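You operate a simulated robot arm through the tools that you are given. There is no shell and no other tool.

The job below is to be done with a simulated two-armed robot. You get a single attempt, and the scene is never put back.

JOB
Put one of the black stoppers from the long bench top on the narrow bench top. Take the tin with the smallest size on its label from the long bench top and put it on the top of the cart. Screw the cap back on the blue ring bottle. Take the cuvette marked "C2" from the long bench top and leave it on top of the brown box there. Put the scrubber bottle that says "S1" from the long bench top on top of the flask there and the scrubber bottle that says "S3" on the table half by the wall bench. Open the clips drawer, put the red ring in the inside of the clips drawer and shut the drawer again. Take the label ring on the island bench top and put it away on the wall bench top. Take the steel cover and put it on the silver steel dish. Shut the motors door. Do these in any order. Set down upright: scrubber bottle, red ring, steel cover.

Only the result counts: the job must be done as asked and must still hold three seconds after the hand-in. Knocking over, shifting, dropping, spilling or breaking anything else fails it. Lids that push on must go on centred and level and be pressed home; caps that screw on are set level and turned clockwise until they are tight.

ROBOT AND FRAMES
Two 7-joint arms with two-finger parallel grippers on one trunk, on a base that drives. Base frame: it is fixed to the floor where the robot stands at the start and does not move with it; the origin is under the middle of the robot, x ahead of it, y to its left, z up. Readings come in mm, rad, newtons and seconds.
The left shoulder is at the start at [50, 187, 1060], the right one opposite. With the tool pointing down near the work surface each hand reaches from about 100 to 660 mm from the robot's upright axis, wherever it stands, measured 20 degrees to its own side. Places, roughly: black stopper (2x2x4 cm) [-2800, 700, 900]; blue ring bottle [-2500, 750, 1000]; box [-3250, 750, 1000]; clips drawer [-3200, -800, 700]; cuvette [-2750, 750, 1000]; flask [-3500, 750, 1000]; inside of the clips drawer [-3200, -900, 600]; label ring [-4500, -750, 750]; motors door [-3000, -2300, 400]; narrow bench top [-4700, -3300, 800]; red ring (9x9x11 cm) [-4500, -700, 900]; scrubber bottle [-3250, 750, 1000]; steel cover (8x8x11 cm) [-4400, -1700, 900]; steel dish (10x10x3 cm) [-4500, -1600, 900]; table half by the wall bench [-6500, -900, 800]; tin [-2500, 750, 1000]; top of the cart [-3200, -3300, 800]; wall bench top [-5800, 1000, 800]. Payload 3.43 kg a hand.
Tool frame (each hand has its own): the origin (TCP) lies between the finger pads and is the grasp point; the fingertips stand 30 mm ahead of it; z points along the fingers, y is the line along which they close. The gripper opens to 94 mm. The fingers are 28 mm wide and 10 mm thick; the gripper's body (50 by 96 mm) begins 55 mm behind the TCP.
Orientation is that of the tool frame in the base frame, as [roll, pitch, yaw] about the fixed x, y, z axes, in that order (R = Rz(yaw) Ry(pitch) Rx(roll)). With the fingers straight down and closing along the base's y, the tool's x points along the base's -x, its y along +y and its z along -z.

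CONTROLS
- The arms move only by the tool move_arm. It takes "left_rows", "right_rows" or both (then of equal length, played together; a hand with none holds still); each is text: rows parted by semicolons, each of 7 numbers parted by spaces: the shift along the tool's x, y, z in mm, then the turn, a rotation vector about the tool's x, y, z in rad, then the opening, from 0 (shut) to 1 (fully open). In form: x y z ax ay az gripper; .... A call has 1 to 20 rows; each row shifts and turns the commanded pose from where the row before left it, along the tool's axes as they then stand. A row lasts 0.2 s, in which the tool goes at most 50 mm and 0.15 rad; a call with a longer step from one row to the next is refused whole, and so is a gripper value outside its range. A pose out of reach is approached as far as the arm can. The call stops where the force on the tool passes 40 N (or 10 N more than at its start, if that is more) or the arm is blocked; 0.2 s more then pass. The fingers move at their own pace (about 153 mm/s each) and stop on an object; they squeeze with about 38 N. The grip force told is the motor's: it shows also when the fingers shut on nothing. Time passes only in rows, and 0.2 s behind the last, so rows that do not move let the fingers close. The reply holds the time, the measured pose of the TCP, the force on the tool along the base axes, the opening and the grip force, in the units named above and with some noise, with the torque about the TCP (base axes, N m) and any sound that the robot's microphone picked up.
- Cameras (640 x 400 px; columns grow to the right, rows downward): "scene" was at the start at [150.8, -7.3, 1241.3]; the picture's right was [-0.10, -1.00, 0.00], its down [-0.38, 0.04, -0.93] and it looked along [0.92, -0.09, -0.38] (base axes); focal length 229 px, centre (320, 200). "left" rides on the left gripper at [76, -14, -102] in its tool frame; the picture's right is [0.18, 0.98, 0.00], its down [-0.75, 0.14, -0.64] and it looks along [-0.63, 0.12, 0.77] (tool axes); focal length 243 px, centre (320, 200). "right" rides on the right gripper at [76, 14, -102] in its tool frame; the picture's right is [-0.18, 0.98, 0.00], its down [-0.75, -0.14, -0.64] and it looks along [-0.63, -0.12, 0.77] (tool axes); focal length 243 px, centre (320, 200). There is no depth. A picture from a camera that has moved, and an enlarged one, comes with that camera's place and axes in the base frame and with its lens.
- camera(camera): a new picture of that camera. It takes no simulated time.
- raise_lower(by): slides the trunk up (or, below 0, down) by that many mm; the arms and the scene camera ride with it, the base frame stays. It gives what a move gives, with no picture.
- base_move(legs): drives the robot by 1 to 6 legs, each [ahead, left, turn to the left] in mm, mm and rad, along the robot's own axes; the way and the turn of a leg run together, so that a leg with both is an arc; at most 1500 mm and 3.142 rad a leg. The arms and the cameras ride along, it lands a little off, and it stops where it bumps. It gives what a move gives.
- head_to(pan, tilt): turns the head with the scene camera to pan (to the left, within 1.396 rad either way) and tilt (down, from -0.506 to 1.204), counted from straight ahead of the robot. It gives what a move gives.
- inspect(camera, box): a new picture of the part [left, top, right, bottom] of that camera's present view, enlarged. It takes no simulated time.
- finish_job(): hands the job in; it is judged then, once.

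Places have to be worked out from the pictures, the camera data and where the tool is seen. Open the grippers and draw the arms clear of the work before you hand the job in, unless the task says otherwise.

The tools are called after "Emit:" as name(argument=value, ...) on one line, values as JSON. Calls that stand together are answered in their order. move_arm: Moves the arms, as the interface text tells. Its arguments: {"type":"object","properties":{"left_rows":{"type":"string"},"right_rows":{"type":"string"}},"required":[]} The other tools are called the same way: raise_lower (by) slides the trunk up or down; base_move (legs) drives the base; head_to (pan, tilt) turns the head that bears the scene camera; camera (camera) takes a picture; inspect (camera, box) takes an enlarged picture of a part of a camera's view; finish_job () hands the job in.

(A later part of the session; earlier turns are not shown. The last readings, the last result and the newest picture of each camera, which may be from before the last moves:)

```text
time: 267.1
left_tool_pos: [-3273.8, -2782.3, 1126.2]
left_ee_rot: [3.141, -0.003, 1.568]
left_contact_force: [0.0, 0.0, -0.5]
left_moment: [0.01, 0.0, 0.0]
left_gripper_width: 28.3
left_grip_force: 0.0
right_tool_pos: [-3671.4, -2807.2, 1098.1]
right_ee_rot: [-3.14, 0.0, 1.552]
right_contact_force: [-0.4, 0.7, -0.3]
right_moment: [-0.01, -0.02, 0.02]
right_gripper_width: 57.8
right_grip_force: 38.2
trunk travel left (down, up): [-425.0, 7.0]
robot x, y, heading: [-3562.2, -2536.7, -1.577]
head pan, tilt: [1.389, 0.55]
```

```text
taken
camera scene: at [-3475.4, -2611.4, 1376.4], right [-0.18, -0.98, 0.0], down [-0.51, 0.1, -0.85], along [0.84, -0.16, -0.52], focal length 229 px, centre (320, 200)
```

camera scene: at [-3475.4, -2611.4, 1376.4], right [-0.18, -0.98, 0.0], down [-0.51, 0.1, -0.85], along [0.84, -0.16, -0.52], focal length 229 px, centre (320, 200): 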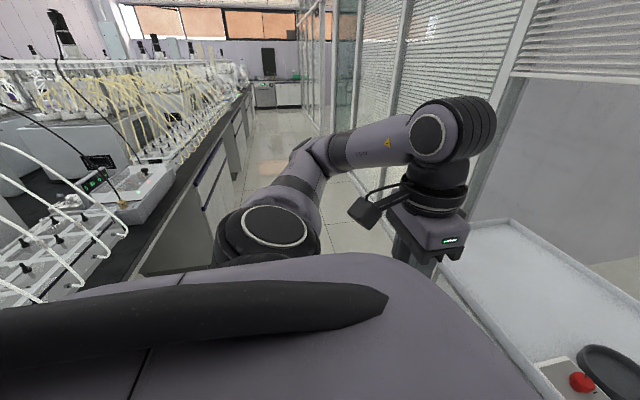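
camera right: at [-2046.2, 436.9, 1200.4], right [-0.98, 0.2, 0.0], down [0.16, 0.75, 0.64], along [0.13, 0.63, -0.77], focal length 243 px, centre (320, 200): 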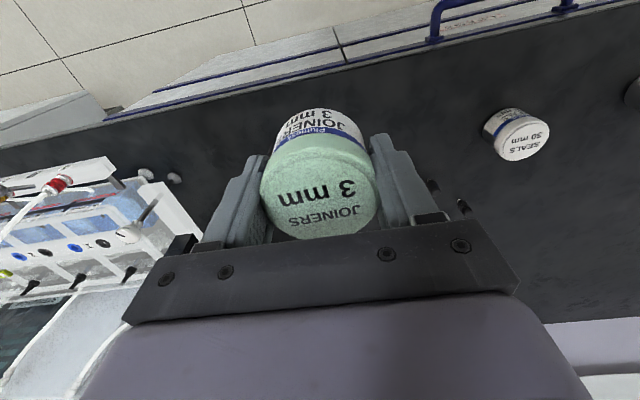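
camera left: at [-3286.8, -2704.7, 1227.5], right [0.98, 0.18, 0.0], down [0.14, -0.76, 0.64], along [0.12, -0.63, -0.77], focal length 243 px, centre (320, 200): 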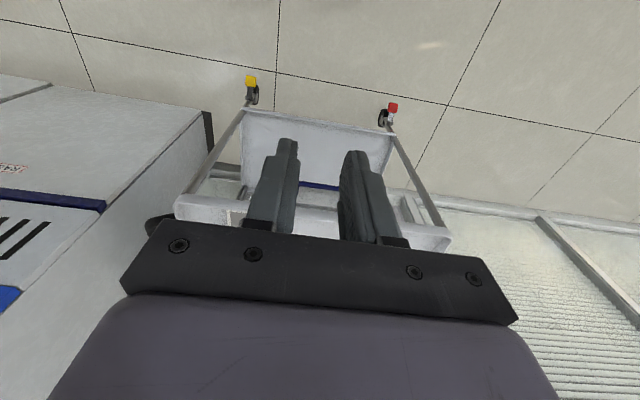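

I can place the tin without nearing the door by turning partly left (heading ≈−0.97) and going forward 100 mm so the right arm faces the cart's middle. I do that.

Emit:
base_move(legs=[[0, 0, 0.6], [100, 0, 0]])

Emit:
head_to(pan=-0.3, tilt=0.8)

Emit:
camera(camera="scene")

Emit:
camera(camera="right")

```text
time: 269.9
left_tool_pos: [-3131.3, -2659.4, 1127.3]
left_ee_rot: [3.141, -0.004, 2.162]
left_contact_force: [0.0, -0.2, -0.6]
left_moment: [0.0, 0.02, 0.01]
left_gripper_width: 28.2
left_grip_force: 0.1
right_tool_pos: [-3446.8, -2904.9, 1098.3]
right_ee_rot: [3.14, -0.003, 2.147]
right_contact_force: [-0.3, 0.3, -0.5]
right_moment: [0.01, 0.02, 0.0]
right_gripper_width: 57.5
right_grip_force: 37.5
trunk travel left (down, up): [-425.0, 7.0]
robot x, y, heading: [-3507.2, -2623.2, -0.98]
head pan, tilt: [1.389, 0.55]
```

```text
time: 271.6
left_tool_pos: [-3132.8, -2659.0, 1126.5]
left_ee_rot: [-3.141, -0.002, 2.161]
left_contact_force: [-0.9, 0.1, -0.1]
left_moment: [-0.03, -0.01, -0.01]
left_gripper_width: 28.3
left_grip_force: 0.0
right_tool_pos: [-3447.0, -2903.7, 1097.8]
right_ee_rot: [3.141, 0.001, 2.149]
right_contact_force: [0.1, -0.5, -2.0]
right_moment: [0.0, -0.02, 0.03]
right_gripper_width: 57.8
right_grip_force: 37.7
trunk travel left (down, up): [-425.0, 7.0]
robot x, y, heading: [-3506.3, -2621.8, -0.984]
head pan, tilt: [-0.3, 0.799]
```

```text
taken
camera scene: at [-3452.6, -2744.9, 1355.1], right [-0.96, -0.29, 0.0], down [-0.2, 0.69, -0.7], along [0.2, -0.67, -0.72], focal length 229 px, centre (320, 200)
```

scene: 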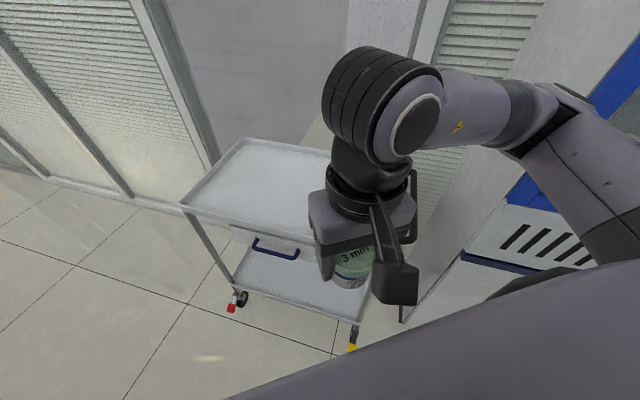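

```text
taken
camera right: at [-3477.2, -2831.7, 1200.0], right [0.92, 0.38, 0.0], down [0.29, -0.71, 0.64], along [0.24, -0.59, -0.77], focal length 243 px, centre (320, 200)
```

right: 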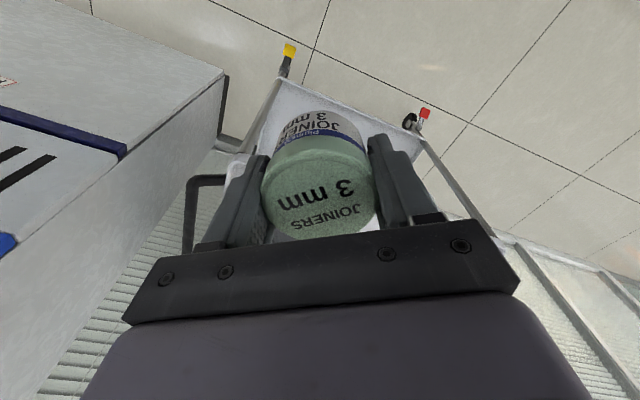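

I move the tin over the cart's free area, target ≈(−3255, −3170), at the present height.

Emit:
move_arm(right_rows="-41 2 0 0 0 0 0.3; -41 2 0 0 0 0 0.3; -41 2 0 0 0 0 0.3; -41 2 0 0 0 0 0.3; -41 2 0 0 0 0 0.3; -41 2 0 0 0 0 0.3; -41 2 0 0 0 0 0.3; -41 2 0 0 0 0 0.3; 0 0 0 0 0 0 0.3")

Emit:
camera(camera="scene")

Emit:
camera(camera="right")

```text
time: 273.6
left_tool_pos: [-3132.1, -2660.4, 1125.9]
left_ee_rot: [3.141, -0.003, 2.161]
left_contact_force: [-0.7, -0.3, -0.5]
left_moment: [-0.03, -0.01, 0.02]
left_gripper_width: 28.0
left_grip_force: 0.0
right_tool_pos: [-3255.8, -3170.1, 1098.6]
right_ee_rot: [-3.14, 0.0, 2.149]
right_contact_force: [-0.2, -0.7, -0.5]
right_moment: [0.0, -0.04, -0.01]
right_gripper_width: 57.7
right_grip_force: 37.9
trunk travel left (down, up): [-425.0, 7.0]
robot x, y, heading: [-3507.7, -2620.9, -0.985]
head pan, tilt: [-0.3, 0.799]
```

```text
taken
camera scene: at [-3453.2, -2745.2, 1355.1], right [-0.96, -0.28, 0.0], down [-0.2, 0.69, -0.7], along [0.2, -0.67, -0.72], focal length 229 px, centre (320, 200)
```

scene: 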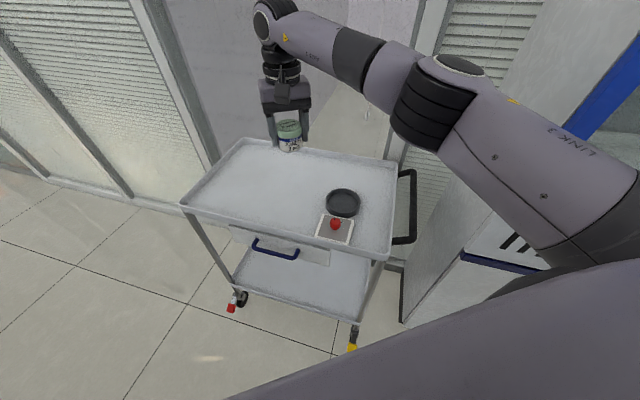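

```text
taken
camera right: at [-3285.9, -3098.1, 1200.6], right [0.92, 0.38, 0.0], down [0.29, -0.71, 0.64], along [0.25, -0.59, -0.77], focal length 243 px, centre (320, 200)
```

right: 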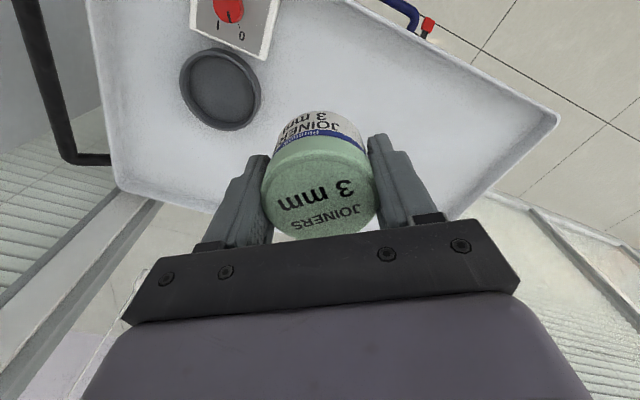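

The tin will land clear of the dish and switch box. I shift 15 mm further away and lower to z≈920.

Emit:
move_arm(right_rows="0 15 20 0 0 0 0.3; 0 0 45 0 0 0 0.3; 0 0 45 0 0 0 0.3; 0 0 45 0 0 0 0.3; 0 0 25 0 0 0 0.3; 0 0 0 0 0 0 0.3")

Emit:
camera(camera="right")

Emit:
inspect(camera="scene", box=[200, 100, 400, 225])

```text
time: 275.0
left_tool_pos: [-3132.0, -2660.1, 1126.4]
left_ee_rot: [3.141, -0.001, 2.161]
left_contact_force: [-0.6, -0.7, 0.2]
left_moment: [0.0, -0.01, -0.02]
left_gripper_width: 28.3
left_grip_force: 0.1
right_tool_pos: [-3244.5, -3159.9, 917.1]
right_ee_rot: [3.141, 0.0, 2.146]
right_contact_force: [0.4, -0.3, -0.4]
right_moment: [0.0, 0.0, 0.03]
right_gripper_width: 57.5
right_grip_force: 37.9
trunk travel left (down, up): [-425.0, 7.0]
robot x, y, heading: [-3510.1, -2618.4, -0.983]
head pan, tilt: [-0.3, 0.799]
```

```text
taken
camera right: at [-3274.8, -3088.1, 1019.4], right [0.92, 0.38, 0.0], down [0.29, -0.71, 0.64], along [0.24, -0.59, -0.77], focal length 243 px, centre (320, 200)
```

right: 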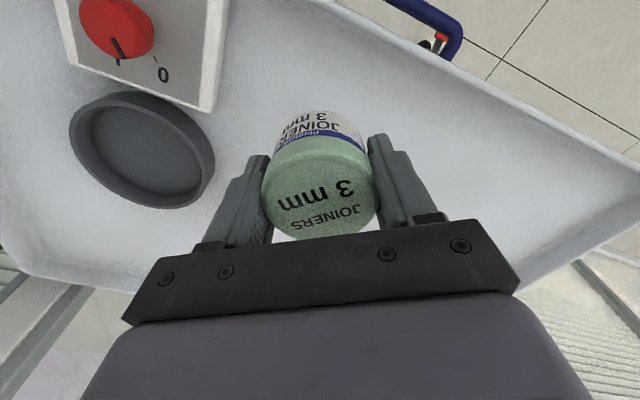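

```text
3.20 times, centred on (300, 162) of scene
camera zoom: at [-3452.7, -2744.9, 1355.1], right [-0.96, -0.28, 0.0], down [-0.2, 0.69, -0.7], along [0.2, -0.67, -0.72], focal length 734 px, centre (384, 320)
```

zoom: 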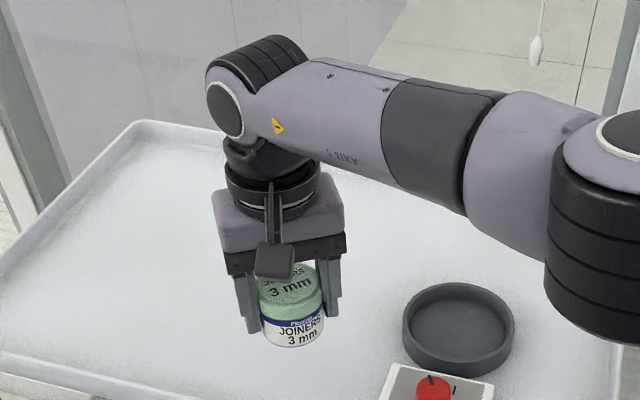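

Clear placement spot. I lower further in small steps.

Emit:
move_arm(right_rows="0 0 10 0 0 0 0.3; 0 0 10 0 0 0 0.3; 0 0 0 0 0 0 0.3")

Emit:
move_arm(right_rows="0 0 6 0 0 0 0.3; 0 0 0 0 0 0 0.3")

Emit:
move_arm(right_rows="0 0 4 0 0 0 0.3; 0 0 0 0 0 0 0.3")

```text
time: 275.8
left_tool_pos: [-3132.3, -2659.6, 1125.6]
left_ee_rot: [-3.142, -0.002, 2.162]
left_contact_force: [-0.6, 0.6, -1.7]
left_moment: [-0.06, 0.02, -0.02]
left_gripper_width: 28.3
left_grip_force: 0.0
right_tool_pos: [-3242.9, -3161.3, 897.4]
right_ee_rot: [3.141, 0.0, 2.146]
right_contact_force: [0.1, 0.3, -0.3]
right_moment: [0.04, 0.01, -0.01]
right_gripper_width: 57.7
right_grip_force: 38.0
trunk travel left (down, up): [-425.0, 7.0]
robot x, y, heading: [-3507.7, -2619.0, -0.984]
head pan, tilt: [-0.3, 0.799]
```

```text
time: 276.4
left_tool_pos: [-3131.8, -2658.5, 1125.5]
left_ee_rot: [-3.141, -0.002, 2.159]
left_contact_force: [1.0, -0.3, 0.5]
left_moment: [-0.02, -0.01, 0.02]
left_gripper_width: 28.1
left_grip_force: 0.0
right_tool_pos: [-3243.8, -3160.6, 890.6]
right_ee_rot: [-3.142, -0.001, 2.146]
right_contact_force: [-0.1, 1.0, -0.3]
right_moment: [-0.01, -0.01, -0.05]
right_gripper_width: 57.6
right_grip_force: 38.3
trunk travel left (down, up): [-425.0, 7.0]
robot x, y, heading: [-3506.7, -2619.8, -0.983]
head pan, tilt: [-0.3, 0.799]
```

```text
time: 277.0
left_tool_pos: [-3131.0, -2660.0, 1125.5]
left_ee_rot: [-3.141, -0.003, 2.162]
left_contact_force: [-0.3, -1.6, -0.6]
left_moment: [0.02, 0.04, 0.02]
left_gripper_width: 28.2
left_grip_force: 0.0
right_tool_pos: [-3243.8, -3160.7, 888.1]
right_ee_rot: [3.141, 0.0, 2.146]
right_contact_force: [0.0, 0.4, 0.2]
right_moment: [-0.04, 0.0, 0.01]
right_gripper_width: 57.4
right_grip_force: 37.7
trunk travel left (down, up): [-425.0, 7.0]
robot x, y, heading: [-3507.3, -2619.6, -0.981]
head pan, tilt: [-0.3, 0.799]
```

Emit:
move_arm(right_rows="0 0 4 0 0 0 0.3; 0 0 0 0 0 0 0.3")

Emit:
move_arm(right_rows="0 0 4 0 0 0 0.3; 0 0 0 0 0 0 0.3")

Emit:
inspect(camera="scene", box=[250, 140, 330, 220])

```text
time: 277.6
left_tool_pos: [-3132.3, -2659.5, 1125.7]
left_ee_rot: [-3.141, -0.003, 2.161]
left_contact_force: [0.4, 0.5, 0.0]
left_moment: [0.02, 0.0, -0.02]
left_gripper_width: 28.2
left_grip_force: 0.0
right_tool_pos: [-3245.0, -3160.2, 883.1]
right_ee_rot: [3.141, 0.0, 2.148]
right_contact_force: [0.3, 0.2, -1.0]
right_moment: [0.04, 0.02, -0.02]
right_gripper_width: 57.7
right_grip_force: 37.7
trunk travel left (down, up): [-425.0, 7.0]
robot x, y, heading: [-3508.8, -2620.4, -0.982]
head pan, tilt: [-0.3, 0.799]
```

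```text
time: 278.2
left_tool_pos: [-3132.5, -2659.3, 1127.2]
left_ee_rot: [3.14, -0.003, 2.162]
left_contact_force: [0.4, 0.1, 0.6]
left_moment: [-0.05, 0.0, 0.01]
left_gripper_width: 28.0
left_grip_force: 0.1
right_tool_pos: [-3246.2, -3158.1, 880.2]
right_ee_rot: [3.141, 0.001, 2.148]
right_contact_force: [-0.3, 0.0, -0.8]
right_moment: [0.0, -0.03, -0.02]
right_gripper_width: 57.5
right_grip_force: 38.0
right hand out of reach, approached as far as the arm can: row 1
trunk travel left (down, up): [-425.0, 7.0]
robot x, y, heading: [-3509.2, -2623.8, -0.982]
head pan, tilt: [-0.3, 0.799]
```

```text
5.00 times, centred on (290, 180) of scene
camera zoom: at [-3452.6, -2744.9, 1355.1], right [-0.96, -0.28, 0.0], down [-0.2, 0.69, -0.7], along [0.2, -0.67, -0.72], focal length 1146 px, centre (470, 300)
```

zoom: 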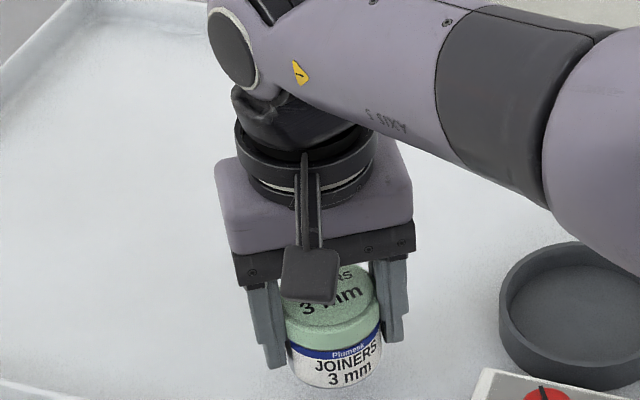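

The arm is at its downward limit with the trunk fully raised, so I raise the hand 80 mm, lower the trunk 80 mm, and continue with the arm.

Emit:
move_arm(right_rows="0 0 -40 0 0 0 0.3; 0 0 -40 0 0 0 0.3; 0 0 0 0 0 0 0.3")

Emit:
raise_lower(by=-80)

Emit:
move_arm(right_rows="0 0 3 0 0 0 0.3; 0 0 0 0 0 0 0.3")

```text
time: 279.0
left_tool_pos: [-3132.2, -2659.7, 1125.4]
left_ee_rot: [3.141, -0.002, 2.161]
left_contact_force: [0.6, -0.7, -0.5]
left_moment: [0.0, 0.01, -0.01]
left_gripper_width: 28.1
left_grip_force: 0.1
right_tool_pos: [-3247.0, -3159.8, 961.2]
right_ee_rot: [3.141, -0.002, 2.146]
right_contact_force: [0.5, 0.5, -0.9]
right_moment: [0.0, 0.01, 0.03]
right_gripper_width: 57.4
right_grip_force: 38.0
trunk travel left (down, up): [-425.0, 7.0]
robot x, y, heading: [-3509.0, -2619.2, -0.981]
head pan, tilt: [-0.3, 0.799]
```

```text
time: 280.2
left_tool_pos: [-3132.4, -2659.8, 1045.9]
left_ee_rot: [-3.141, 0.0, 2.161]
left_contact_force: [0.4, 0.2, -0.3]
left_moment: [-0.01, -0.01, 0.0]
left_gripper_width: 28.1
left_grip_force: 0.0
right_tool_pos: [-3247.2, -3159.6, 879.9]
right_ee_rot: [-3.141, 0.0, 2.147]
right_contact_force: [-0.6, -0.7, -0.6]
right_moment: [0.02, 0.02, -0.04]
right_gripper_width: 57.4
right_grip_force: 38.2
trunk travel left (down, up): [-345.0, 87.0]
robot x, y, heading: [-3505.9, -2619.6, -0.984]
head pan, tilt: [-0.3, 0.799]
```

```text
time: 280.8
left_tool_pos: [-3131.7, -2660.2, 1045.2]
left_ee_rot: [3.141, -0.001, 2.161]
left_contact_force: [-1.1, -0.1, -0.5]
left_moment: [-0.04, -0.01, -0.03]
left_gripper_width: 27.9
left_grip_force: 0.0
right_tool_pos: [-3246.2, -3160.2, 877.6]
right_ee_rot: [3.141, 0.0, 2.147]
right_contact_force: [-0.4, -0.3, -0.3]
right_moment: [0.01, -0.02, 0.04]
right_gripper_width: 57.7
right_grip_force: 37.9
trunk travel left (down, up): [-345.0, 87.0]
robot x, y, heading: [-3508.1, -2621.2, -0.985]
head pan, tilt: [-0.3, 0.799]
```

Emit:
move_arm(right_rows="0 0 4 0 0 0 0.3; 0 0 0 0 0 0 0.3")

Emit:
move_arm(right_rows="0 0 4 0 0 0 0.3; 0 0 0 0 0 0 0.3")

Emit:
move_arm(right_rows="0 0 4 0 0 0 0.3; 0 0 0 0 0 0 0.3")

Emit:
move_arm(right_rows="0 0 4 0 0 0 0.3; 0 0 0 0 0 0 0.3")

```text
time: 281.4
left_tool_pos: [-3130.9, -2658.7, 1045.9]
left_ee_rot: [3.141, -0.001, 2.161]
left_contact_force: [-0.5, -0.6, -0.5]
left_moment: [0.04, -0.01, -0.01]
left_gripper_width: 28.4
left_grip_force: 0.1
right_tool_pos: [-3246.8, -3160.4, 872.7]
right_ee_rot: [-3.14, 0.0, 2.148]
right_contact_force: [0.6, 0.3, -0.4]
right_moment: [0.0, 0.01, -0.01]
right_gripper_width: 57.8
right_grip_force: 38.1
trunk travel left (down, up): [-345.0, 87.0]
robot x, y, heading: [-3509.5, -2619.7, -0.984]
head pan, tilt: [-0.3, 0.799]
```

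```text
time: 282.0
left_tool_pos: [-3132.2, -2659.7, 1045.0]
left_ee_rot: [-3.141, -0.002, 2.16]
left_contact_force: [-0.1, -0.4, -1.4]
left_moment: [0.01, 0.01, 0.0]
left_gripper_width: 28.4
left_grip_force: 0.1
right_tool_pos: [-3246.1, -3160.6, 869.9]
right_ee_rot: [-3.142, 0.0, 2.147]
right_contact_force: [0.1, -0.6, -0.5]
right_moment: [-0.02, -0.02, 0.0]
right_gripper_width: 57.5
right_grip_force: 38.2
trunk travel left (down, up): [-345.0, 87.0]
robot x, y, heading: [-3512.0, -2619.0, -0.983]
head pan, tilt: [-0.3, 0.799]
```

```text
time: 282.6
left_tool_pos: [-3131.5, -2659.9, 1045.7]
left_ee_rot: [-3.141, -0.003, 2.16]
left_contact_force: [-0.1, 0.2, 0.1]
left_moment: [-0.02, 0.01, -0.01]
left_gripper_width: 28.3
left_grip_force: 0.1
right_tool_pos: [-3246.5, -3160.3, 865.0]
right_ee_rot: [-3.141, -0.001, 2.147]
right_contact_force: [0.2, -0.3, -0.7]
right_moment: [0.04, -0.01, 0.0]
right_gripper_width: 57.6
right_grip_force: 37.3
trunk travel left (down, up): [-345.0, 87.0]
robot x, y, heading: [-3506.2, -2623.8, -0.981]
head pan, tilt: [-0.3, 0.799]
```

```text
time: 283.2
left_tool_pos: [-3132.4, -2659.8, 1045.8]
left_ee_rot: [-3.141, -0.004, 2.161]
left_contact_force: [0.6, 0.0, 0.3]
left_moment: [0.02, -0.03, 0.04]
left_gripper_width: 28.2
left_grip_force: 0.0
right_tool_pos: [-3246.6, -3159.1, 860.2]
right_ee_rot: [-3.141, -0.001, 2.148]
right_contact_force: [-0.5, 0.2, -1.0]
right_moment: [0.0, -0.02, 0.0]
right_gripper_width: 57.6
right_grip_force: 38.1
trunk travel left (down, up): [-345.0, 87.0]
robot x, y, heading: [-3509.9, -2621.4, -0.983]
head pan, tilt: [-0.3, 0.799]
```

Emit:
inspect(camera="scene", box=[240, 120, 340, 220])

Emit:
inspect(camera="right", box=[240, 60, 400, 160])

```text
4.00 times, centred on (290, 170) of scene
camera zoom: at [-3452.7, -2744.9, 1275.1], right [-0.96, -0.28, 0.0], down [-0.2, 0.69, -0.7], along [0.2, -0.67, -0.72], focal length 917 px, centre (440, 320)
```

zoom: 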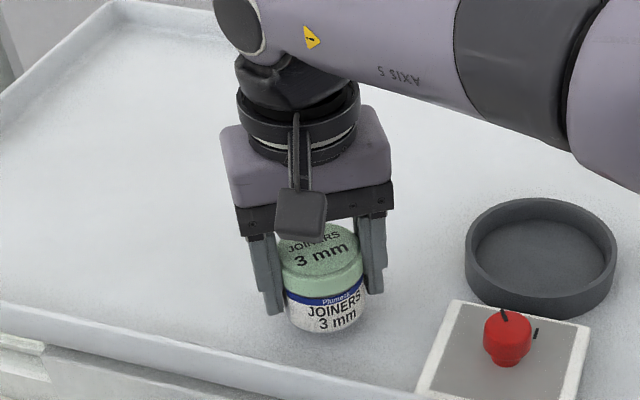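

```text
4.00 times, centred on (320, 110) of right
camera zoom: at [-3276.3, -3087.5, 962.4], right [0.92, 0.38, 0.0], down [0.29, -0.71, 0.64], along [0.24, -0.59, -0.77], focal length 970 px, centre (320, 560)
```

zoom: 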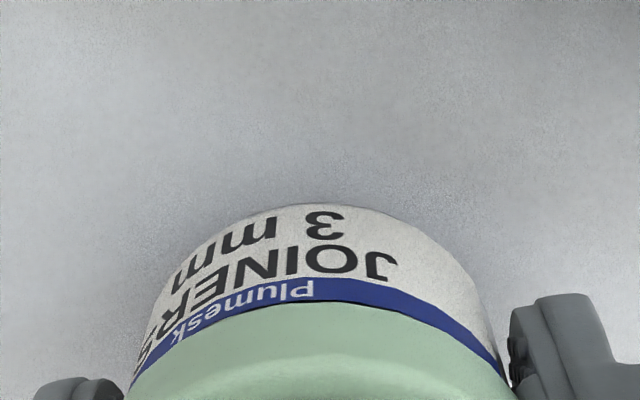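

Shadow shows it is close. I keep lowering in 3 mm steps.

Emit:
move_arm(right_rows="0 0 3 0 0 0 0.3; 0 0 0 0 0 0 0.3")

Emit:
move_arm(right_rows="0 0 3 0 0 0 0.3; 0 0 0 0 0 0 0.3")

Emit:
move_arm(right_rows="0 0 3 0 0 0 0.3; 0 0 0 0 0 0 0.3")

```text
time: 283.8
left_tool_pos: [-3132.5, -2659.4, 1045.2]
left_ee_rot: [-3.142, -0.003, 2.159]
left_contact_force: [0.3, -0.2, 0.1]
left_moment: [0.0, -0.01, 0.01]
left_gripper_width: 28.0
left_grip_force: 0.0
right_tool_pos: [-3246.1, -3158.6, 858.1]
right_ee_rot: [3.14, 0.002, 2.148]
right_contact_force: [-0.2, -0.4, -0.2]
right_moment: [-0.01, 0.01, -0.05]
right_gripper_width: 57.4
right_grip_force: 37.5
trunk travel left (down, up): [-345.0, 87.0]
robot x, y, heading: [-3505.3, -2621.2, -0.987]
head pan, tilt: [-0.3, 0.799]
```

```text
time: 284.4
left_tool_pos: [-3132.7, -2659.4, 1046.8]
left_ee_rot: [3.141, -0.002, 2.16]
left_contact_force: [-0.2, 0.5, -0.9]
left_moment: [0.01, -0.01, -0.03]
left_gripper_width: 28.1
left_grip_force: 0.0
right_tool_pos: [-3246.5, -3159.7, 854.4]
right_ee_rot: [-3.141, 0.002, 2.147]
right_contact_force: [-0.4, 0.1, -0.6]
right_moment: [-0.01, 0.03, 0.0]
right_gripper_width: 57.6
right_grip_force: 37.7
trunk travel left (down, up): [-345.0, 87.0]
robot x, y, heading: [-3509.0, -2617.1, -0.983]
head pan, tilt: [-0.3, 0.799]
```

```text
time: 285.0
left_tool_pos: [-3132.5, -2659.9, 1045.2]
left_ee_rot: [-3.141, -0.002, 2.16]
left_contact_force: [0.5, -0.5, 0.1]
left_moment: [-0.01, 0.01, -0.01]
left_gripper_width: 28.1
left_grip_force: 0.1
right_tool_pos: [-3246.5, -3160.9, 852.8]
right_ee_rot: [-3.141, 0.0, 2.147]
right_contact_force: [0.5, 0.5, 0.4]
right_moment: [0.02, 0.01, 0.0]
right_gripper_width: 57.6
right_grip_force: 38.4
trunk travel left (down, up): [-345.0, 87.0]
robot x, y, heading: [-3508.4, -2620.2, -0.979]
head pan, tilt: [-0.3, 0.799]
```

Emit:
move_arm(right_rows="0 0 3 0 0 0 0.3; 0 0 0 0 0 0 0.3")

Emit:
move_arm(right_rows="0 0 3 0 0 0 0.3; 0 0 0 0 0 0 0.3")

Emit:
move_arm(right_rows="0 0 3 0 0 0 0.3; 0 0 0 0 0 0 0.3")

```text
time: 285.6
left_tool_pos: [-3132.0, -2659.9, 1046.0]
left_ee_rot: [-3.14, -0.001, 2.162]
left_contact_force: [-0.3, -0.2, 0.5]
left_moment: [-0.02, 0.01, 0.0]
left_gripper_width: 28.0
left_grip_force: 0.0
right_tool_pos: [-3246.5, -3158.9, 848.7]
right_ee_rot: [3.141, 0.002, 2.148]
right_contact_force: [0.1, -1.0, 0.1]
right_moment: [0.02, 0.03, -0.01]
right_gripper_width: 57.7
right_grip_force: 38.2
trunk travel left (down, up): [-345.0, 87.0]
robot x, y, heading: [-3509.0, -2622.4, -0.983]
head pan, tilt: [-0.3, 0.799]
```

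```text
time: 286.2
left_tool_pos: [-3131.4, -2659.4, 1044.8]
left_ee_rot: [-3.141, -0.002, 2.163]
left_contact_force: [0.3, 0.4, -0.3]
left_moment: [0.02, 0.03, -0.02]
left_gripper_width: 28.1
left_grip_force: 0.1
right_tool_pos: [-3245.9, -3158.6, 847.3]
right_ee_rot: [-3.141, 0.0, 2.145]
right_contact_force: [0.0, -0.4, 0.2]
right_moment: [0.01, 0.0, -0.01]
right_gripper_width: 57.8
right_grip_force: 38.5
trunk travel left (down, up): [-345.0, 87.0]
robot x, y, heading: [-3508.2, -2621.2, -0.988]
head pan, tilt: [-0.3, 0.799]
```

```text
time: 286.8
left_tool_pos: [-3133.0, -2658.6, 1046.7]
left_ee_rot: [-3.141, 0.001, 2.162]
left_contact_force: [0.1, -0.2, 0.3]
left_moment: [-0.03, 0.02, 0.01]
left_gripper_width: 28.0
left_grip_force: 0.0
right_tool_pos: [-3246.7, -3159.7, 847.0]
right_ee_rot: [3.14, 0.003, 2.147]
right_contact_force: [0.2, -2.0, 14.7]
right_moment: [0.2, 0.21, 0.01]
right_gripper_width: 57.3
right_grip_force: 38.3
trunk travel left (down, up): [-345.0, 87.0]
robot x, y, heading: [-3509.8, -2620.1, -0.981]
head pan, tilt: [-0.3, 0.799]
```

Contact at ≈847. I ease off, release and rise.

Emit:
move_arm(right_rows="0 0 -1.8 0 0 0 0.3; 0 0 0 0 0 0 0.3; 0 0 0 0 0 0 0.66; 0 0 0 0 0 0 0.74; 0 0 0 0 0 0 0.8; 0 0 0 0 0 0 0.8; 0 0 -5 0 0 0 0.8; 0 0 -20 0 0 0 0.8; 0 0 -40 0 0 0 0.8; 0 0 -45 0 0 0 0.8; 0 0 -45 0 0 0 0.8; 0 0 -40 0 0 0 0.8; 0 0 0 0 0 0 0.8")

Emit:
camera(camera="right")

Emit:
inspect(camera="scene", box=[220, 100, 380, 220])

```text
time: 289.6
left_tool_pos: [-3132.3, -2660.2, 1045.6]
left_ee_rot: [3.141, -0.003, 2.162]
left_contact_force: [-0.2, 0.8, 1.2]
left_moment: [-0.03, -0.04, 0.01]
left_gripper_width: 28.2
left_grip_force: 0.1
right_tool_pos: [-3244.5, -3158.9, 1039.7]
right_ee_rot: [-3.141, -0.003, 2.147]
right_contact_force: [-0.4, 0.3, -0.4]
right_moment: [0.0, -0.01, 0.02]
right_gripper_width: 75.2
right_grip_force: 0.1
trunk travel left (down, up): [-345.0, 87.0]
robot x, y, heading: [-3507.9, -2618.6, -0.985]
head pan, tilt: [-0.3, 0.799]
```

```text
taken
camera right: at [-3275.0, -3087.1, 1141.5], right [0.92, 0.38, 0.0], down [0.29, -0.71, 0.64], along [0.24, -0.59, -0.77], focal length 243 px, centre (320, 200)
```

right: 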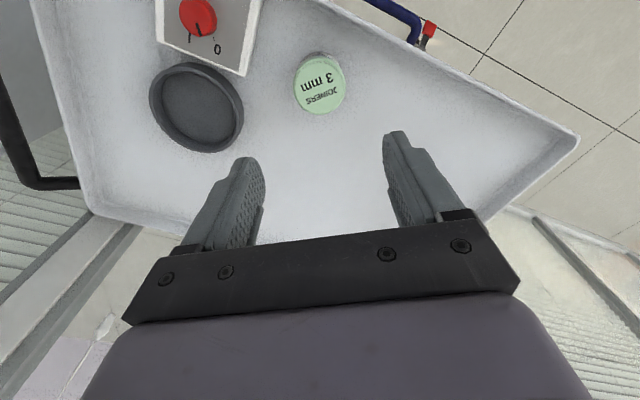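

```text
3.33 times, centred on (300, 160) of scene
camera zoom: at [-3452.7, -2745.0, 1275.0], right [-0.96, -0.28, 0.0], down [-0.2, 0.69, -0.7], along [0.2, -0.67, -0.72], focal length 764 px, centre (387, 333)
```

zoom: 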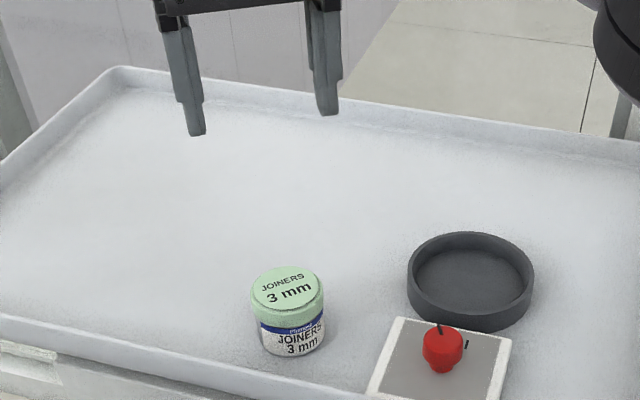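

The tin stands on the cart. I retract the right hand, then turn to face east to examine the motors door.

Emit:
move_arm(right_rows="45 0 0 0 0 0 0.5; 45 0 0 0 0 0 0.3; 45 0 0 0 0 0 0.3; 45 0 0 0 0 0 0.3; 45 0 0 0 0 0 0.3; 45 0 0 0 0 0 0.3; 0 0 0 0 0 0 0.3", left_rows="0 0 -20 0 0 0 0.3; 0 -40 0 0 0 0 0.3; 0 -40 0 0 0 0 0.3; 0 -40 0 0 0 0 0.3; 0 0 0 0 0 0 0.3; 0 0 0 0 0 0 0.3; 0 0 0 0 0 0 0.3")

Emit:
base_move(legs=[[-130, 0, 0], [0, 0, 0.984]])

Emit:
head_to(pan=0.1, tilt=0.6)

Emit:
camera(camera="scene")

```text
time: 290.6
left_tool_pos: [-3218.2, -2723.3, 1066.8]
left_ee_rot: [3.125, -0.003, 2.144]
left_contact_force: [2.4, -3.9, -0.1]
left_moment: [0.44, 0.16, 0.17]
left_gripper_width: 28.1
left_grip_force: 0.1
right_tool_pos: [-3338.4, -3017.1, 1041.8]
right_ee_rot: [3.141, 0.0, 2.146]
right_contact_force: [-0.7, -0.1, 0.3]
right_moment: [0.01, 0.03, -0.01]
right_gripper_width: 28.0
right_grip_force: 0.1
trunk travel left (down, up): [-345.0, 87.0]
robot x, y, heading: [-3504.4, -2624.3, -0.983]
head pan, tilt: [-0.3, 0.799]
stopped in row 5 (left hand): the force on the tool passed its limit at 131 N (the readings are from after the stop); the commanded pose is now the measured one
```

```text
time: 294.4
left_tool_pos: [-3333.2, -2331.0, 1067.5]
left_ee_rot: [3.127, -0.002, 3.123]
left_contact_force: [12.5, 0.9, -0.4]
left_moment: [-0.12, 1.47, 0.04]
left_gripper_width: 28.4
left_grip_force: 0.1
right_tool_pos: [-3156.7, -2595.3, 1041.7]
right_ee_rot: [3.141, 0.001, 3.125]
right_contact_force: [-0.4, -0.5, 0.8]
right_moment: [-0.01, 0.0, 0.04]
right_gripper_width: 28.1
right_grip_force: 0.2
trunk travel left (down, up): [-345.0, 87.0]
robot x, y, heading: [-3578.2, -2514.0, -0.008]
head pan, tilt: [-0.3, 0.799]
```

```text
time: 295.2
left_tool_pos: [-3332.9, -2329.2, 1066.5]
left_ee_rot: [3.126, -0.002, 3.124]
left_contact_force: [4.6, 2.5, 0.5]
left_moment: [-0.29, 0.6, -0.2]
left_gripper_width: 28.0
left_grip_force: 0.1
right_tool_pos: [-3157.4, -2594.3, 1041.5]
right_ee_rot: [3.141, -0.001, 3.124]
right_contact_force: [-0.6, 0.5, -0.7]
right_moment: [-0.01, 0.03, 0.02]
right_gripper_width: 28.0
right_grip_force: 0.1
trunk travel left (down, up): [-345.0, 87.0]
robot x, y, heading: [-3579.3, -2513.3, -0.003]
head pan, tilt: [0.099, 0.6]
```

```text
taken
camera scene: at [-3433.4, -2503.4, 1291.9], right [0.09, -1.0, 0.0], down [-0.56, -0.05, -0.82], along [0.82, 0.08, -0.57], focal length 229 px, centre (320, 200)
```

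scene: 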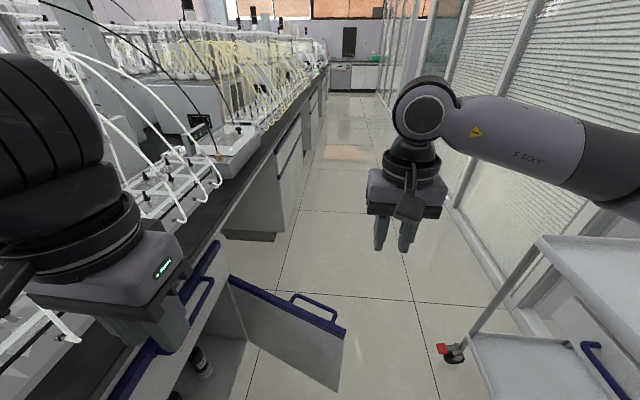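

The left hand was stopped by a contact (likely against the robot's own right arm) and still reads a few newtons. I move it a little forward and check the readings and view.

Emit:
move_arm(left_rows="-15 0 0 0 0 0 0.3; -20 0 0 0 0 0 0.3; 0 0 0 0 0 0 0.3")

Emit:
head_to(pan=0.7, tilt=0.5)

Emit:
camera(camera="scene")

```text
time: 296.0
left_tool_pos: [-3298.0, -2329.9, 1068.1]
left_ee_rot: [3.126, -0.001, 3.122]
left_contact_force: [0.5, 0.2, -0.3]
left_moment: [-0.02, 0.0, 0.0]
left_gripper_width: 28.1
left_grip_force: 0.0
right_tool_pos: [-3156.6, -2593.5, 1041.5]
right_ee_rot: [3.141, 0.001, 3.123]
right_contact_force: [0.0, -0.4, 0.3]
right_moment: [-0.01, 0.02, -0.01]
right_gripper_width: 28.4
right_grip_force: 0.0
trunk travel left (down, up): [-345.0, 87.0]
robot x, y, heading: [-3578.2, -2514.1, -0.005]
head pan, tilt: [0.099, 0.6]
```

```text
time: 297.0
left_tool_pos: [-3298.0, -2330.7, 1068.2]
left_ee_rot: [3.125, -0.002, 3.123]
left_contact_force: [-0.1, 0.0, -0.2]
left_moment: [0.0, -0.02, 0.01]
left_gripper_width: 28.1
left_grip_force: 0.0
right_tool_pos: [-3156.8, -2593.3, 1041.4]
right_ee_rot: [3.14, -0.001, 3.126]
right_contact_force: [-0.3, -0.2, -0.6]
right_moment: [0.01, 0.06, 0.03]
right_gripper_width: 28.3
right_grip_force: 0.1
trunk travel left (down, up): [-345.0, 87.0]
robot x, y, heading: [-3577.2, -2513.0, 0.001]
head pan, tilt: [0.7, 0.499]
```

```text
taken
camera scene: at [-3451.5, -2453.5, 1301.0], right [0.64, -0.77, 0.0], down [-0.37, -0.31, -0.88], along [0.67, 0.56, -0.48], focal length 229 px, centre (320, 200)
```

scene: 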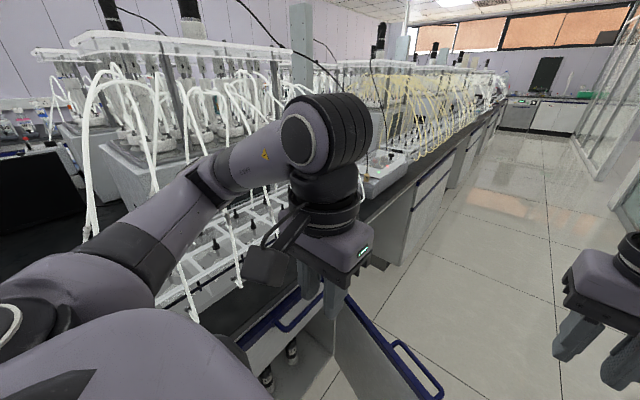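

The reading is back to zero. The door is hinged on its east side (hinge ≈(−2943, −2120), free edge ≈(−3065, −2545), top z≈585). I sidestep right 140 mm for clearance from the rack and look again.

Emit:
base_move(legs=[[0, -140, 0]])

Emit:
head_to(pan=0.3, tilt=0.7)

Emit:
camera(camera="scene")

```text
time: 298.9
left_tool_pos: [-3298.8, -2467.4, 1067.9]
left_ee_rot: [3.127, -0.003, 3.124]
left_contact_force: [-0.8, 0.1, 0.7]
left_moment: [0.01, -0.02, 0.02]
left_gripper_width: 28.3
left_grip_force: 0.1
right_tool_pos: [-3158.3, -2731.7, 1040.9]
right_ee_rot: [3.139, 0.0, 3.124]
right_contact_force: [-0.4, -0.3, 0.5]
right_moment: [0.0, 0.0, 0.02]
right_gripper_width: 28.4
right_grip_force: 0.1
trunk travel left (down, up): [-345.0, 87.0]
robot x, y, heading: [-3582.0, -2649.3, -0.003]
head pan, tilt: [0.7, 0.499]
```

```text
time: 299.8
left_tool_pos: [-3298.7, -2468.9, 1067.5]
left_ee_rot: [3.127, -0.003, 3.126]
left_contact_force: [0.1, 0.0, 0.2]
left_moment: [0.0, -0.01, 0.0]
left_gripper_width: 28.1
left_grip_force: 0.1
right_tool_pos: [-3157.5, -2732.0, 1041.7]
right_ee_rot: [3.141, 0.001, 3.123]
right_contact_force: [-0.1, 0.1, 0.0]
right_moment: [0.0, 0.02, 0.0]
right_gripper_width: 28.2
right_grip_force: 0.1
trunk travel left (down, up): [-345.0, 87.0]
robot x, y, heading: [-3578.9, -2651.5, -0.003]
head pan, tilt: [0.3, 0.7]
```

```text
taken
camera scene: at [-3440.7, -2624.1, 1283.3], right [0.29, -0.96, 0.0], down [-0.62, -0.19, -0.77], along [0.73, 0.22, -0.64], focal length 229 px, centre (320, 200)
```

scene: 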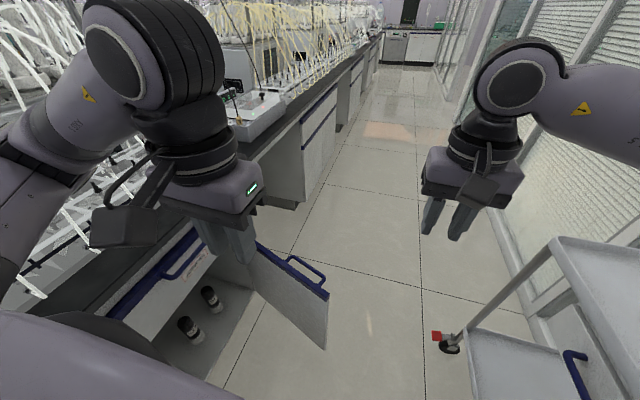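

The cavity with cylinders is west of the hinge, so the door must be pushed from its east face. I lower the trunk 250 mm and close the left fingers.

Emit:
raise_lower(by=-250)

Emit:
camera(camera="scene")

```text
time: 302.3
left_tool_pos: [-3298.0, -2468.0, 817.5]
left_ee_rot: [3.126, -0.002, 3.122]
left_contact_force: [0.4, -0.7, 1.1]
left_moment: [0.0, -0.02, -0.01]
left_gripper_width: 28.1
left_grip_force: 0.1
right_tool_pos: [-3157.9, -2730.6, 791.4]
right_ee_rot: [3.141, 0.001, 3.125]
right_contact_force: [0.5, -0.2, -0.2]
right_moment: [0.0, -0.02, -0.01]
right_gripper_width: 28.0
right_grip_force: 0.1
trunk travel left (down, up): [-95.0, 337.0]
robot x, y, heading: [-3576.7, -2653.6, -0.006]
head pan, tilt: [0.3, 0.7]
```

```text
taken
camera scene: at [-3440.7, -2624.2, 1033.4], right [0.29, -0.96, 0.0], down [-0.62, -0.19, -0.77], along [0.73, 0.22, -0.64], focal length 229 px, centre (320, 200)
```

scene: 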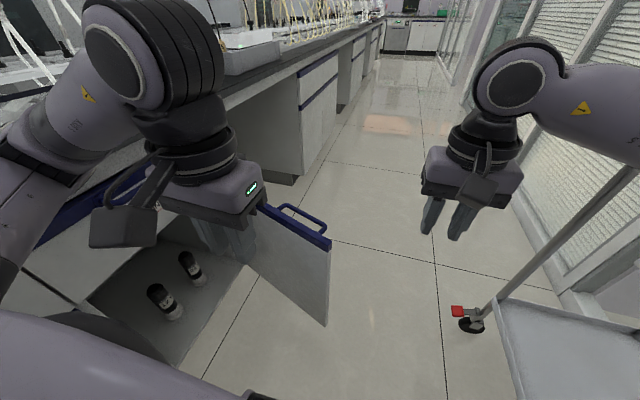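

I move the left fist over the door to its east side at safe height.

Emit:
move_arm(left_rows="-41 3 0 0 0 0 0; -41 3 0 0 0 0 0; -41 3 0 0 0 0 0; -41 3 0 0 0 0 0; -41 3 0 0 0 0 0; -41 3 0 0 0 0 0; -41 3 0 0 0 0 0; -41 3 0 0 0 0 0; 0 0 0 0 0 0 0")

Emit:
camera(camera="scene")

Emit:
camera(camera="left")

```text
time: 304.3
left_tool_pos: [-2972.0, -2449.9, 819.8]
left_ee_rot: [3.126, 0.0, 3.122]
left_contact_force: [-0.3, 0.4, -0.3]
left_moment: [0.02, -0.01, -0.01]
left_gripper_width: 0.1
left_grip_force: 32.6
right_tool_pos: [-3157.6, -2731.0, 791.0]
right_ee_rot: [3.14, 0.001, 3.125]
right_contact_force: [0.9, -0.5, -0.6]
right_moment: [0.01, 0.0, -0.01]
right_gripper_width: 28.2
right_grip_force: 0.1
trunk travel left (down, up): [-95.0, 337.0]
robot x, y, heading: [-3578.6, -2649.7, -0.002]
head pan, tilt: [0.3, 0.7]
```

```text
taken
camera scene: at [-3440.7, -2624.3, 1033.3], right [0.29, -0.96, 0.0], down [-0.62, -0.19, -0.76], along [0.73, 0.22, -0.64], focal length 229 px, centre (320, 200)
```

scene: 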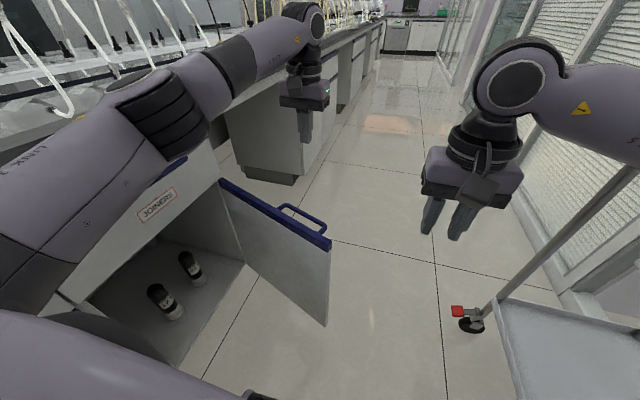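

```text
taken
camera left: at [-3048.1, -2463.2, 920.4], right [-0.17, 0.99, 0.02], down [0.76, 0.12, 0.64], along [0.63, 0.12, -0.76], focal length 243 px, centre (320, 200)
```

left: 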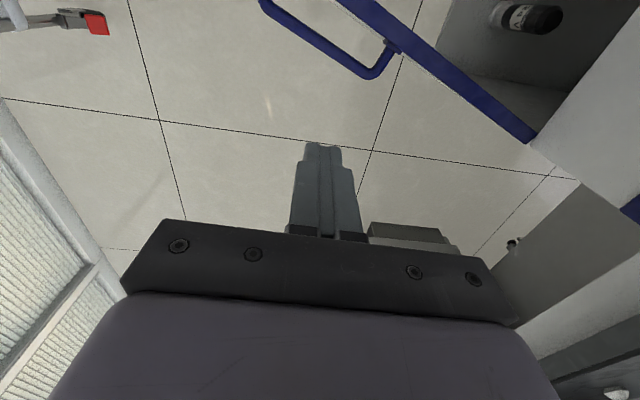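

The fist is east of the door and handle. I lower it to TCP ≈ 565 and view.

Emit:
move_arm(left_rows="0 0 45 0 0 0 0; 0 0 45 0 0 0 0; 0 0 45 0 0 0 0; 0 0 45 0 0 0 0; 0 0 45 0 0 0 0; 0 0 30 0 0 0 0; 0 0 0 0 0 0 0")

Emit:
camera(camera="scene")

Emit:
camera(camera="left")

```text
time: 305.9
left_tool_pos: [-2971.1, -2444.2, 561.4]
left_ee_rot: [3.126, -0.001, 3.124]
left_contact_force: [0.5, 0.5, 0.7]
left_moment: [0.0, -0.01, 0.0]
left_gripper_width: 0.0
left_grip_force: 32.3
right_tool_pos: [-3156.7, -2730.8, 791.2]
right_ee_rot: [3.141, 0.001, 3.123]
right_contact_force: [0.3, -0.3, 0.0]
right_moment: [-0.01, 0.03, -0.02]
right_gripper_width: 27.9
right_grip_force: 0.1
trunk travel left (down, up): [-95.0, 337.0]
robot x, y, heading: [-3577.2, -2650.4, -0.006]
head pan, tilt: [0.3, 0.7]
```

```text
taken
camera scene: at [-3440.6, -2624.2, 1033.3], right [0.29, -0.96, 0.0], down [-0.62, -0.19, -0.76], along [0.73, 0.22, -0.64], focal length 229 px, centre (320, 200)
```

scene: 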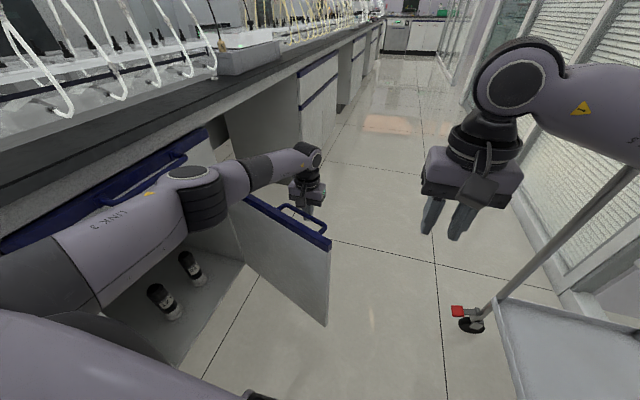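

```text
taken
camera left: at [-3046.5, -2458.8, 662.9], right [-0.17, 0.99, 0.02], down [0.76, 0.12, 0.64], along [0.63, 0.12, -0.77], focal length 243 px, centre (320, 200)
```

left: 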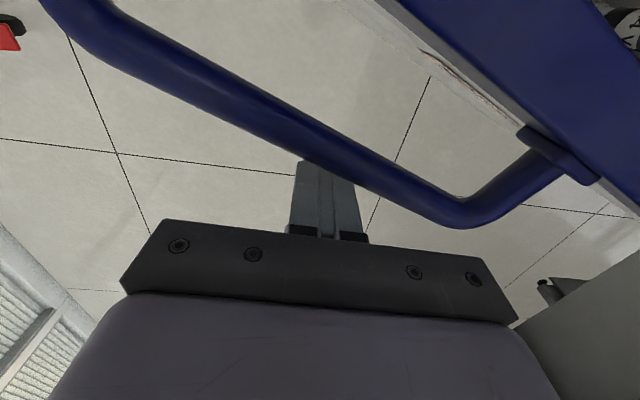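

The fist is behind the door at handle height. I'll swing the door by moving the base back in a gentle left-turning arc with the arm held still; first half now.

Emit:
base_move(legs=[[-80, -32, 0.08], [-71, -6, 0.12]])

Emit:
camera(camera="scene")

Emit:
camera(camera="left")

```text
time: 307.6
left_tool_pos: [-3171.2, -2378.1, 562.7]
left_ee_rot: [3.124, -0.002, -2.961]
left_contact_force: [-1.1, 0.1, -0.1]
left_moment: [-0.01, 0.03, -0.04]
left_gripper_width: 0.0
left_grip_force: 33.5
right_tool_pos: [-3297.8, -2695.6, 793.2]
right_ee_rot: [-3.14, -0.002, -2.961]
right_contact_force: [-0.5, 1.4, 0.8]
right_moment: [0.01, -0.01, -0.03]
right_gripper_width: 28.2
right_grip_force: 0.1
trunk travel left (down, up): [-95.0, 337.0]
robot x, y, heading: [-3729.0, -2699.5, 0.198]
head pan, tilt: [0.3, 0.7]
```

```text
taken
camera scene: at [-3595.8, -2647.3, 1033.3], right [0.48, -0.88, 0.0], down [-0.57, -0.31, -0.76], along [0.67, 0.36, -0.64], focal length 229 px, centre (320, 200)
```

scene: 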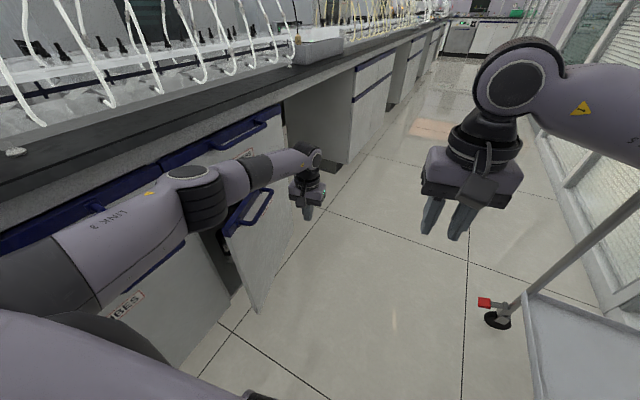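

```text
taken
camera left: at [-3242.4, -2407.4, 663.4], right [-0.36, 0.93, 0.02], down [0.72, 0.26, 0.64], along [0.6, 0.24, -0.77], focal length 243 px, centre (320, 200)
```

left: 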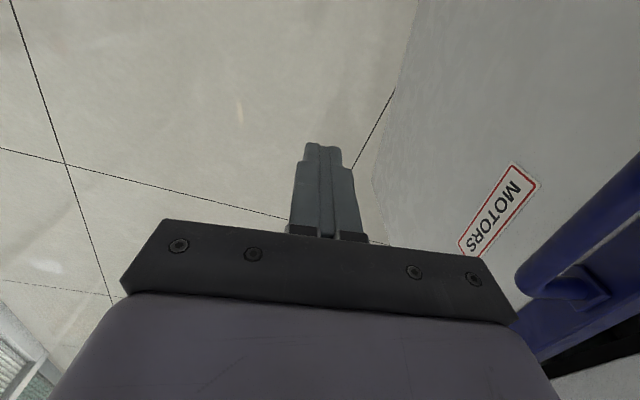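

The door swung to about 17° open by itself ("MOTORS" label faces me). For the final push I tilt the left hand so the fingers point north and the wrist stays clear of the bench.

Emit:
move_arm(left_rows="0 0 0 -0.14 0 0 0; 0 0 0 -0.14 0 0 0; 0 0 0 -0.14 0 0 0; 0 0 0 -0.14 0 0 0; 0 0 0 -0.14 0 0 0; 0 0 0 -0.14 0 0 0; 0 0 0 0 0 0 0")

Emit:
camera(camera="scene")

```text
time: 309.2
left_tool_pos: [-3200.1, -2375.9, 575.6]
left_ee_rot: [2.283, 0.001, -2.96]
left_contact_force: [0.7, -0.9, 0.0]
left_moment: [0.02, -0.02, -0.02]
left_gripper_width: 0.1
left_grip_force: 33.2
left hand out of reach, approached as far as the arm can: row 3, 4, 5, 6
right_tool_pos: [-3296.3, -2696.4, 791.8]
right_ee_rot: [-3.141, 0.0, -2.959]
right_contact_force: [-1.0, 0.0, -0.2]
right_moment: [0.01, -0.01, -0.04]
right_gripper_width: 28.2
right_grip_force: 0.2
trunk travel left (down, up): [-95.0, 337.0]
robot x, y, heading: [-3726.3, -2702.3, 0.191]
head pan, tilt: [0.3, 0.7]
```

```text
taken
camera scene: at [-3595.8, -2647.3, 1033.3], right [0.48, -0.88, 0.0], down [-0.57, -0.31, -0.76], along [0.67, 0.36, -0.64], focal length 229 px, centre (320, 200)
```

scene: 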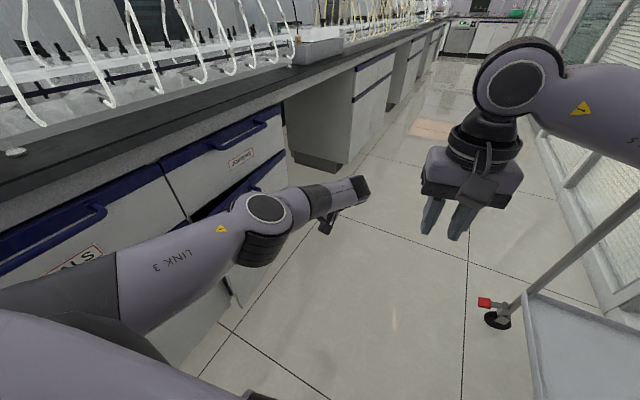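

The tilt worked (fingers point north and down). I lower the trunk 90 mm so the fingertips will meet the door face below its handle.

Emit:
raise_lower(by=-90)

Emit:
camera(camera="scene")

Emit:
camera(camera="left")

```text
time: 310.5
left_tool_pos: [-3199.8, -2375.2, 484.5]
left_ee_rot: [2.287, -0.001, -2.959]
left_contact_force: [-0.1, 0.1, -0.3]
left_moment: [-0.03, -0.02, -0.01]
left_gripper_width: 0.3
left_grip_force: 32.9
right_tool_pos: [-3296.8, -2697.2, 703.0]
right_ee_rot: [3.141, 0.0, -2.962]
right_contact_force: [0.6, -0.3, 1.0]
right_moment: [0.02, -0.01, 0.0]
right_gripper_width: 28.4
right_grip_force: 0.1
trunk travel left (down, up): [-5.0, 427.0]
robot x, y, heading: [-3726.7, -2703.2, 0.195]
head pan, tilt: [0.3, 0.7]
```

```text
taken
camera scene: at [-3595.9, -2647.3, 943.4], right [0.48, -0.88, 0.0], down [-0.57, -0.31, -0.77], along [0.67, 0.36, -0.64], focal length 229 px, centre (320, 200)
```

scene: 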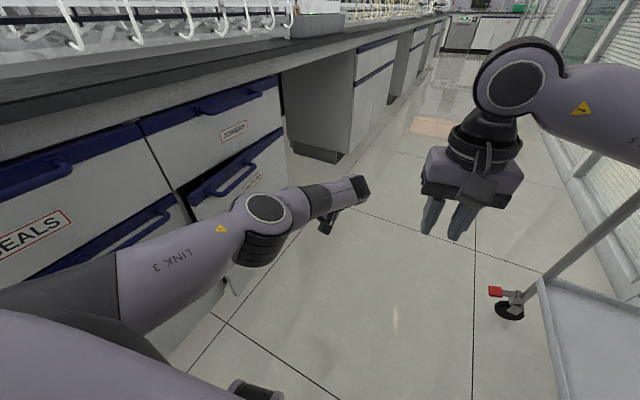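

```text
taken
camera left: at [-3259.2, -2474.4, 541.0], right [-0.3, 0.6, 0.74], down [0.81, -0.25, 0.53], along [0.5, 0.76, -0.41], focal length 243 px, centre (320, 200)
```

left: 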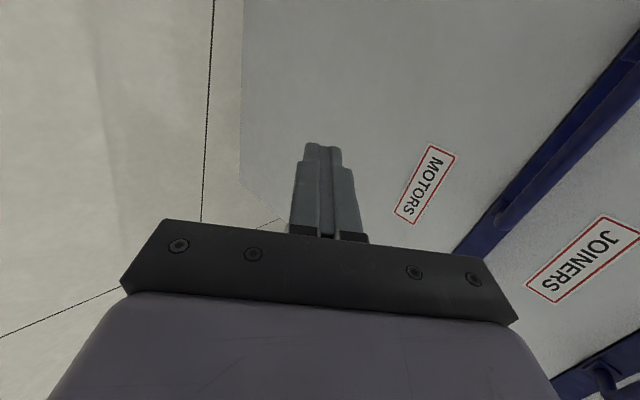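

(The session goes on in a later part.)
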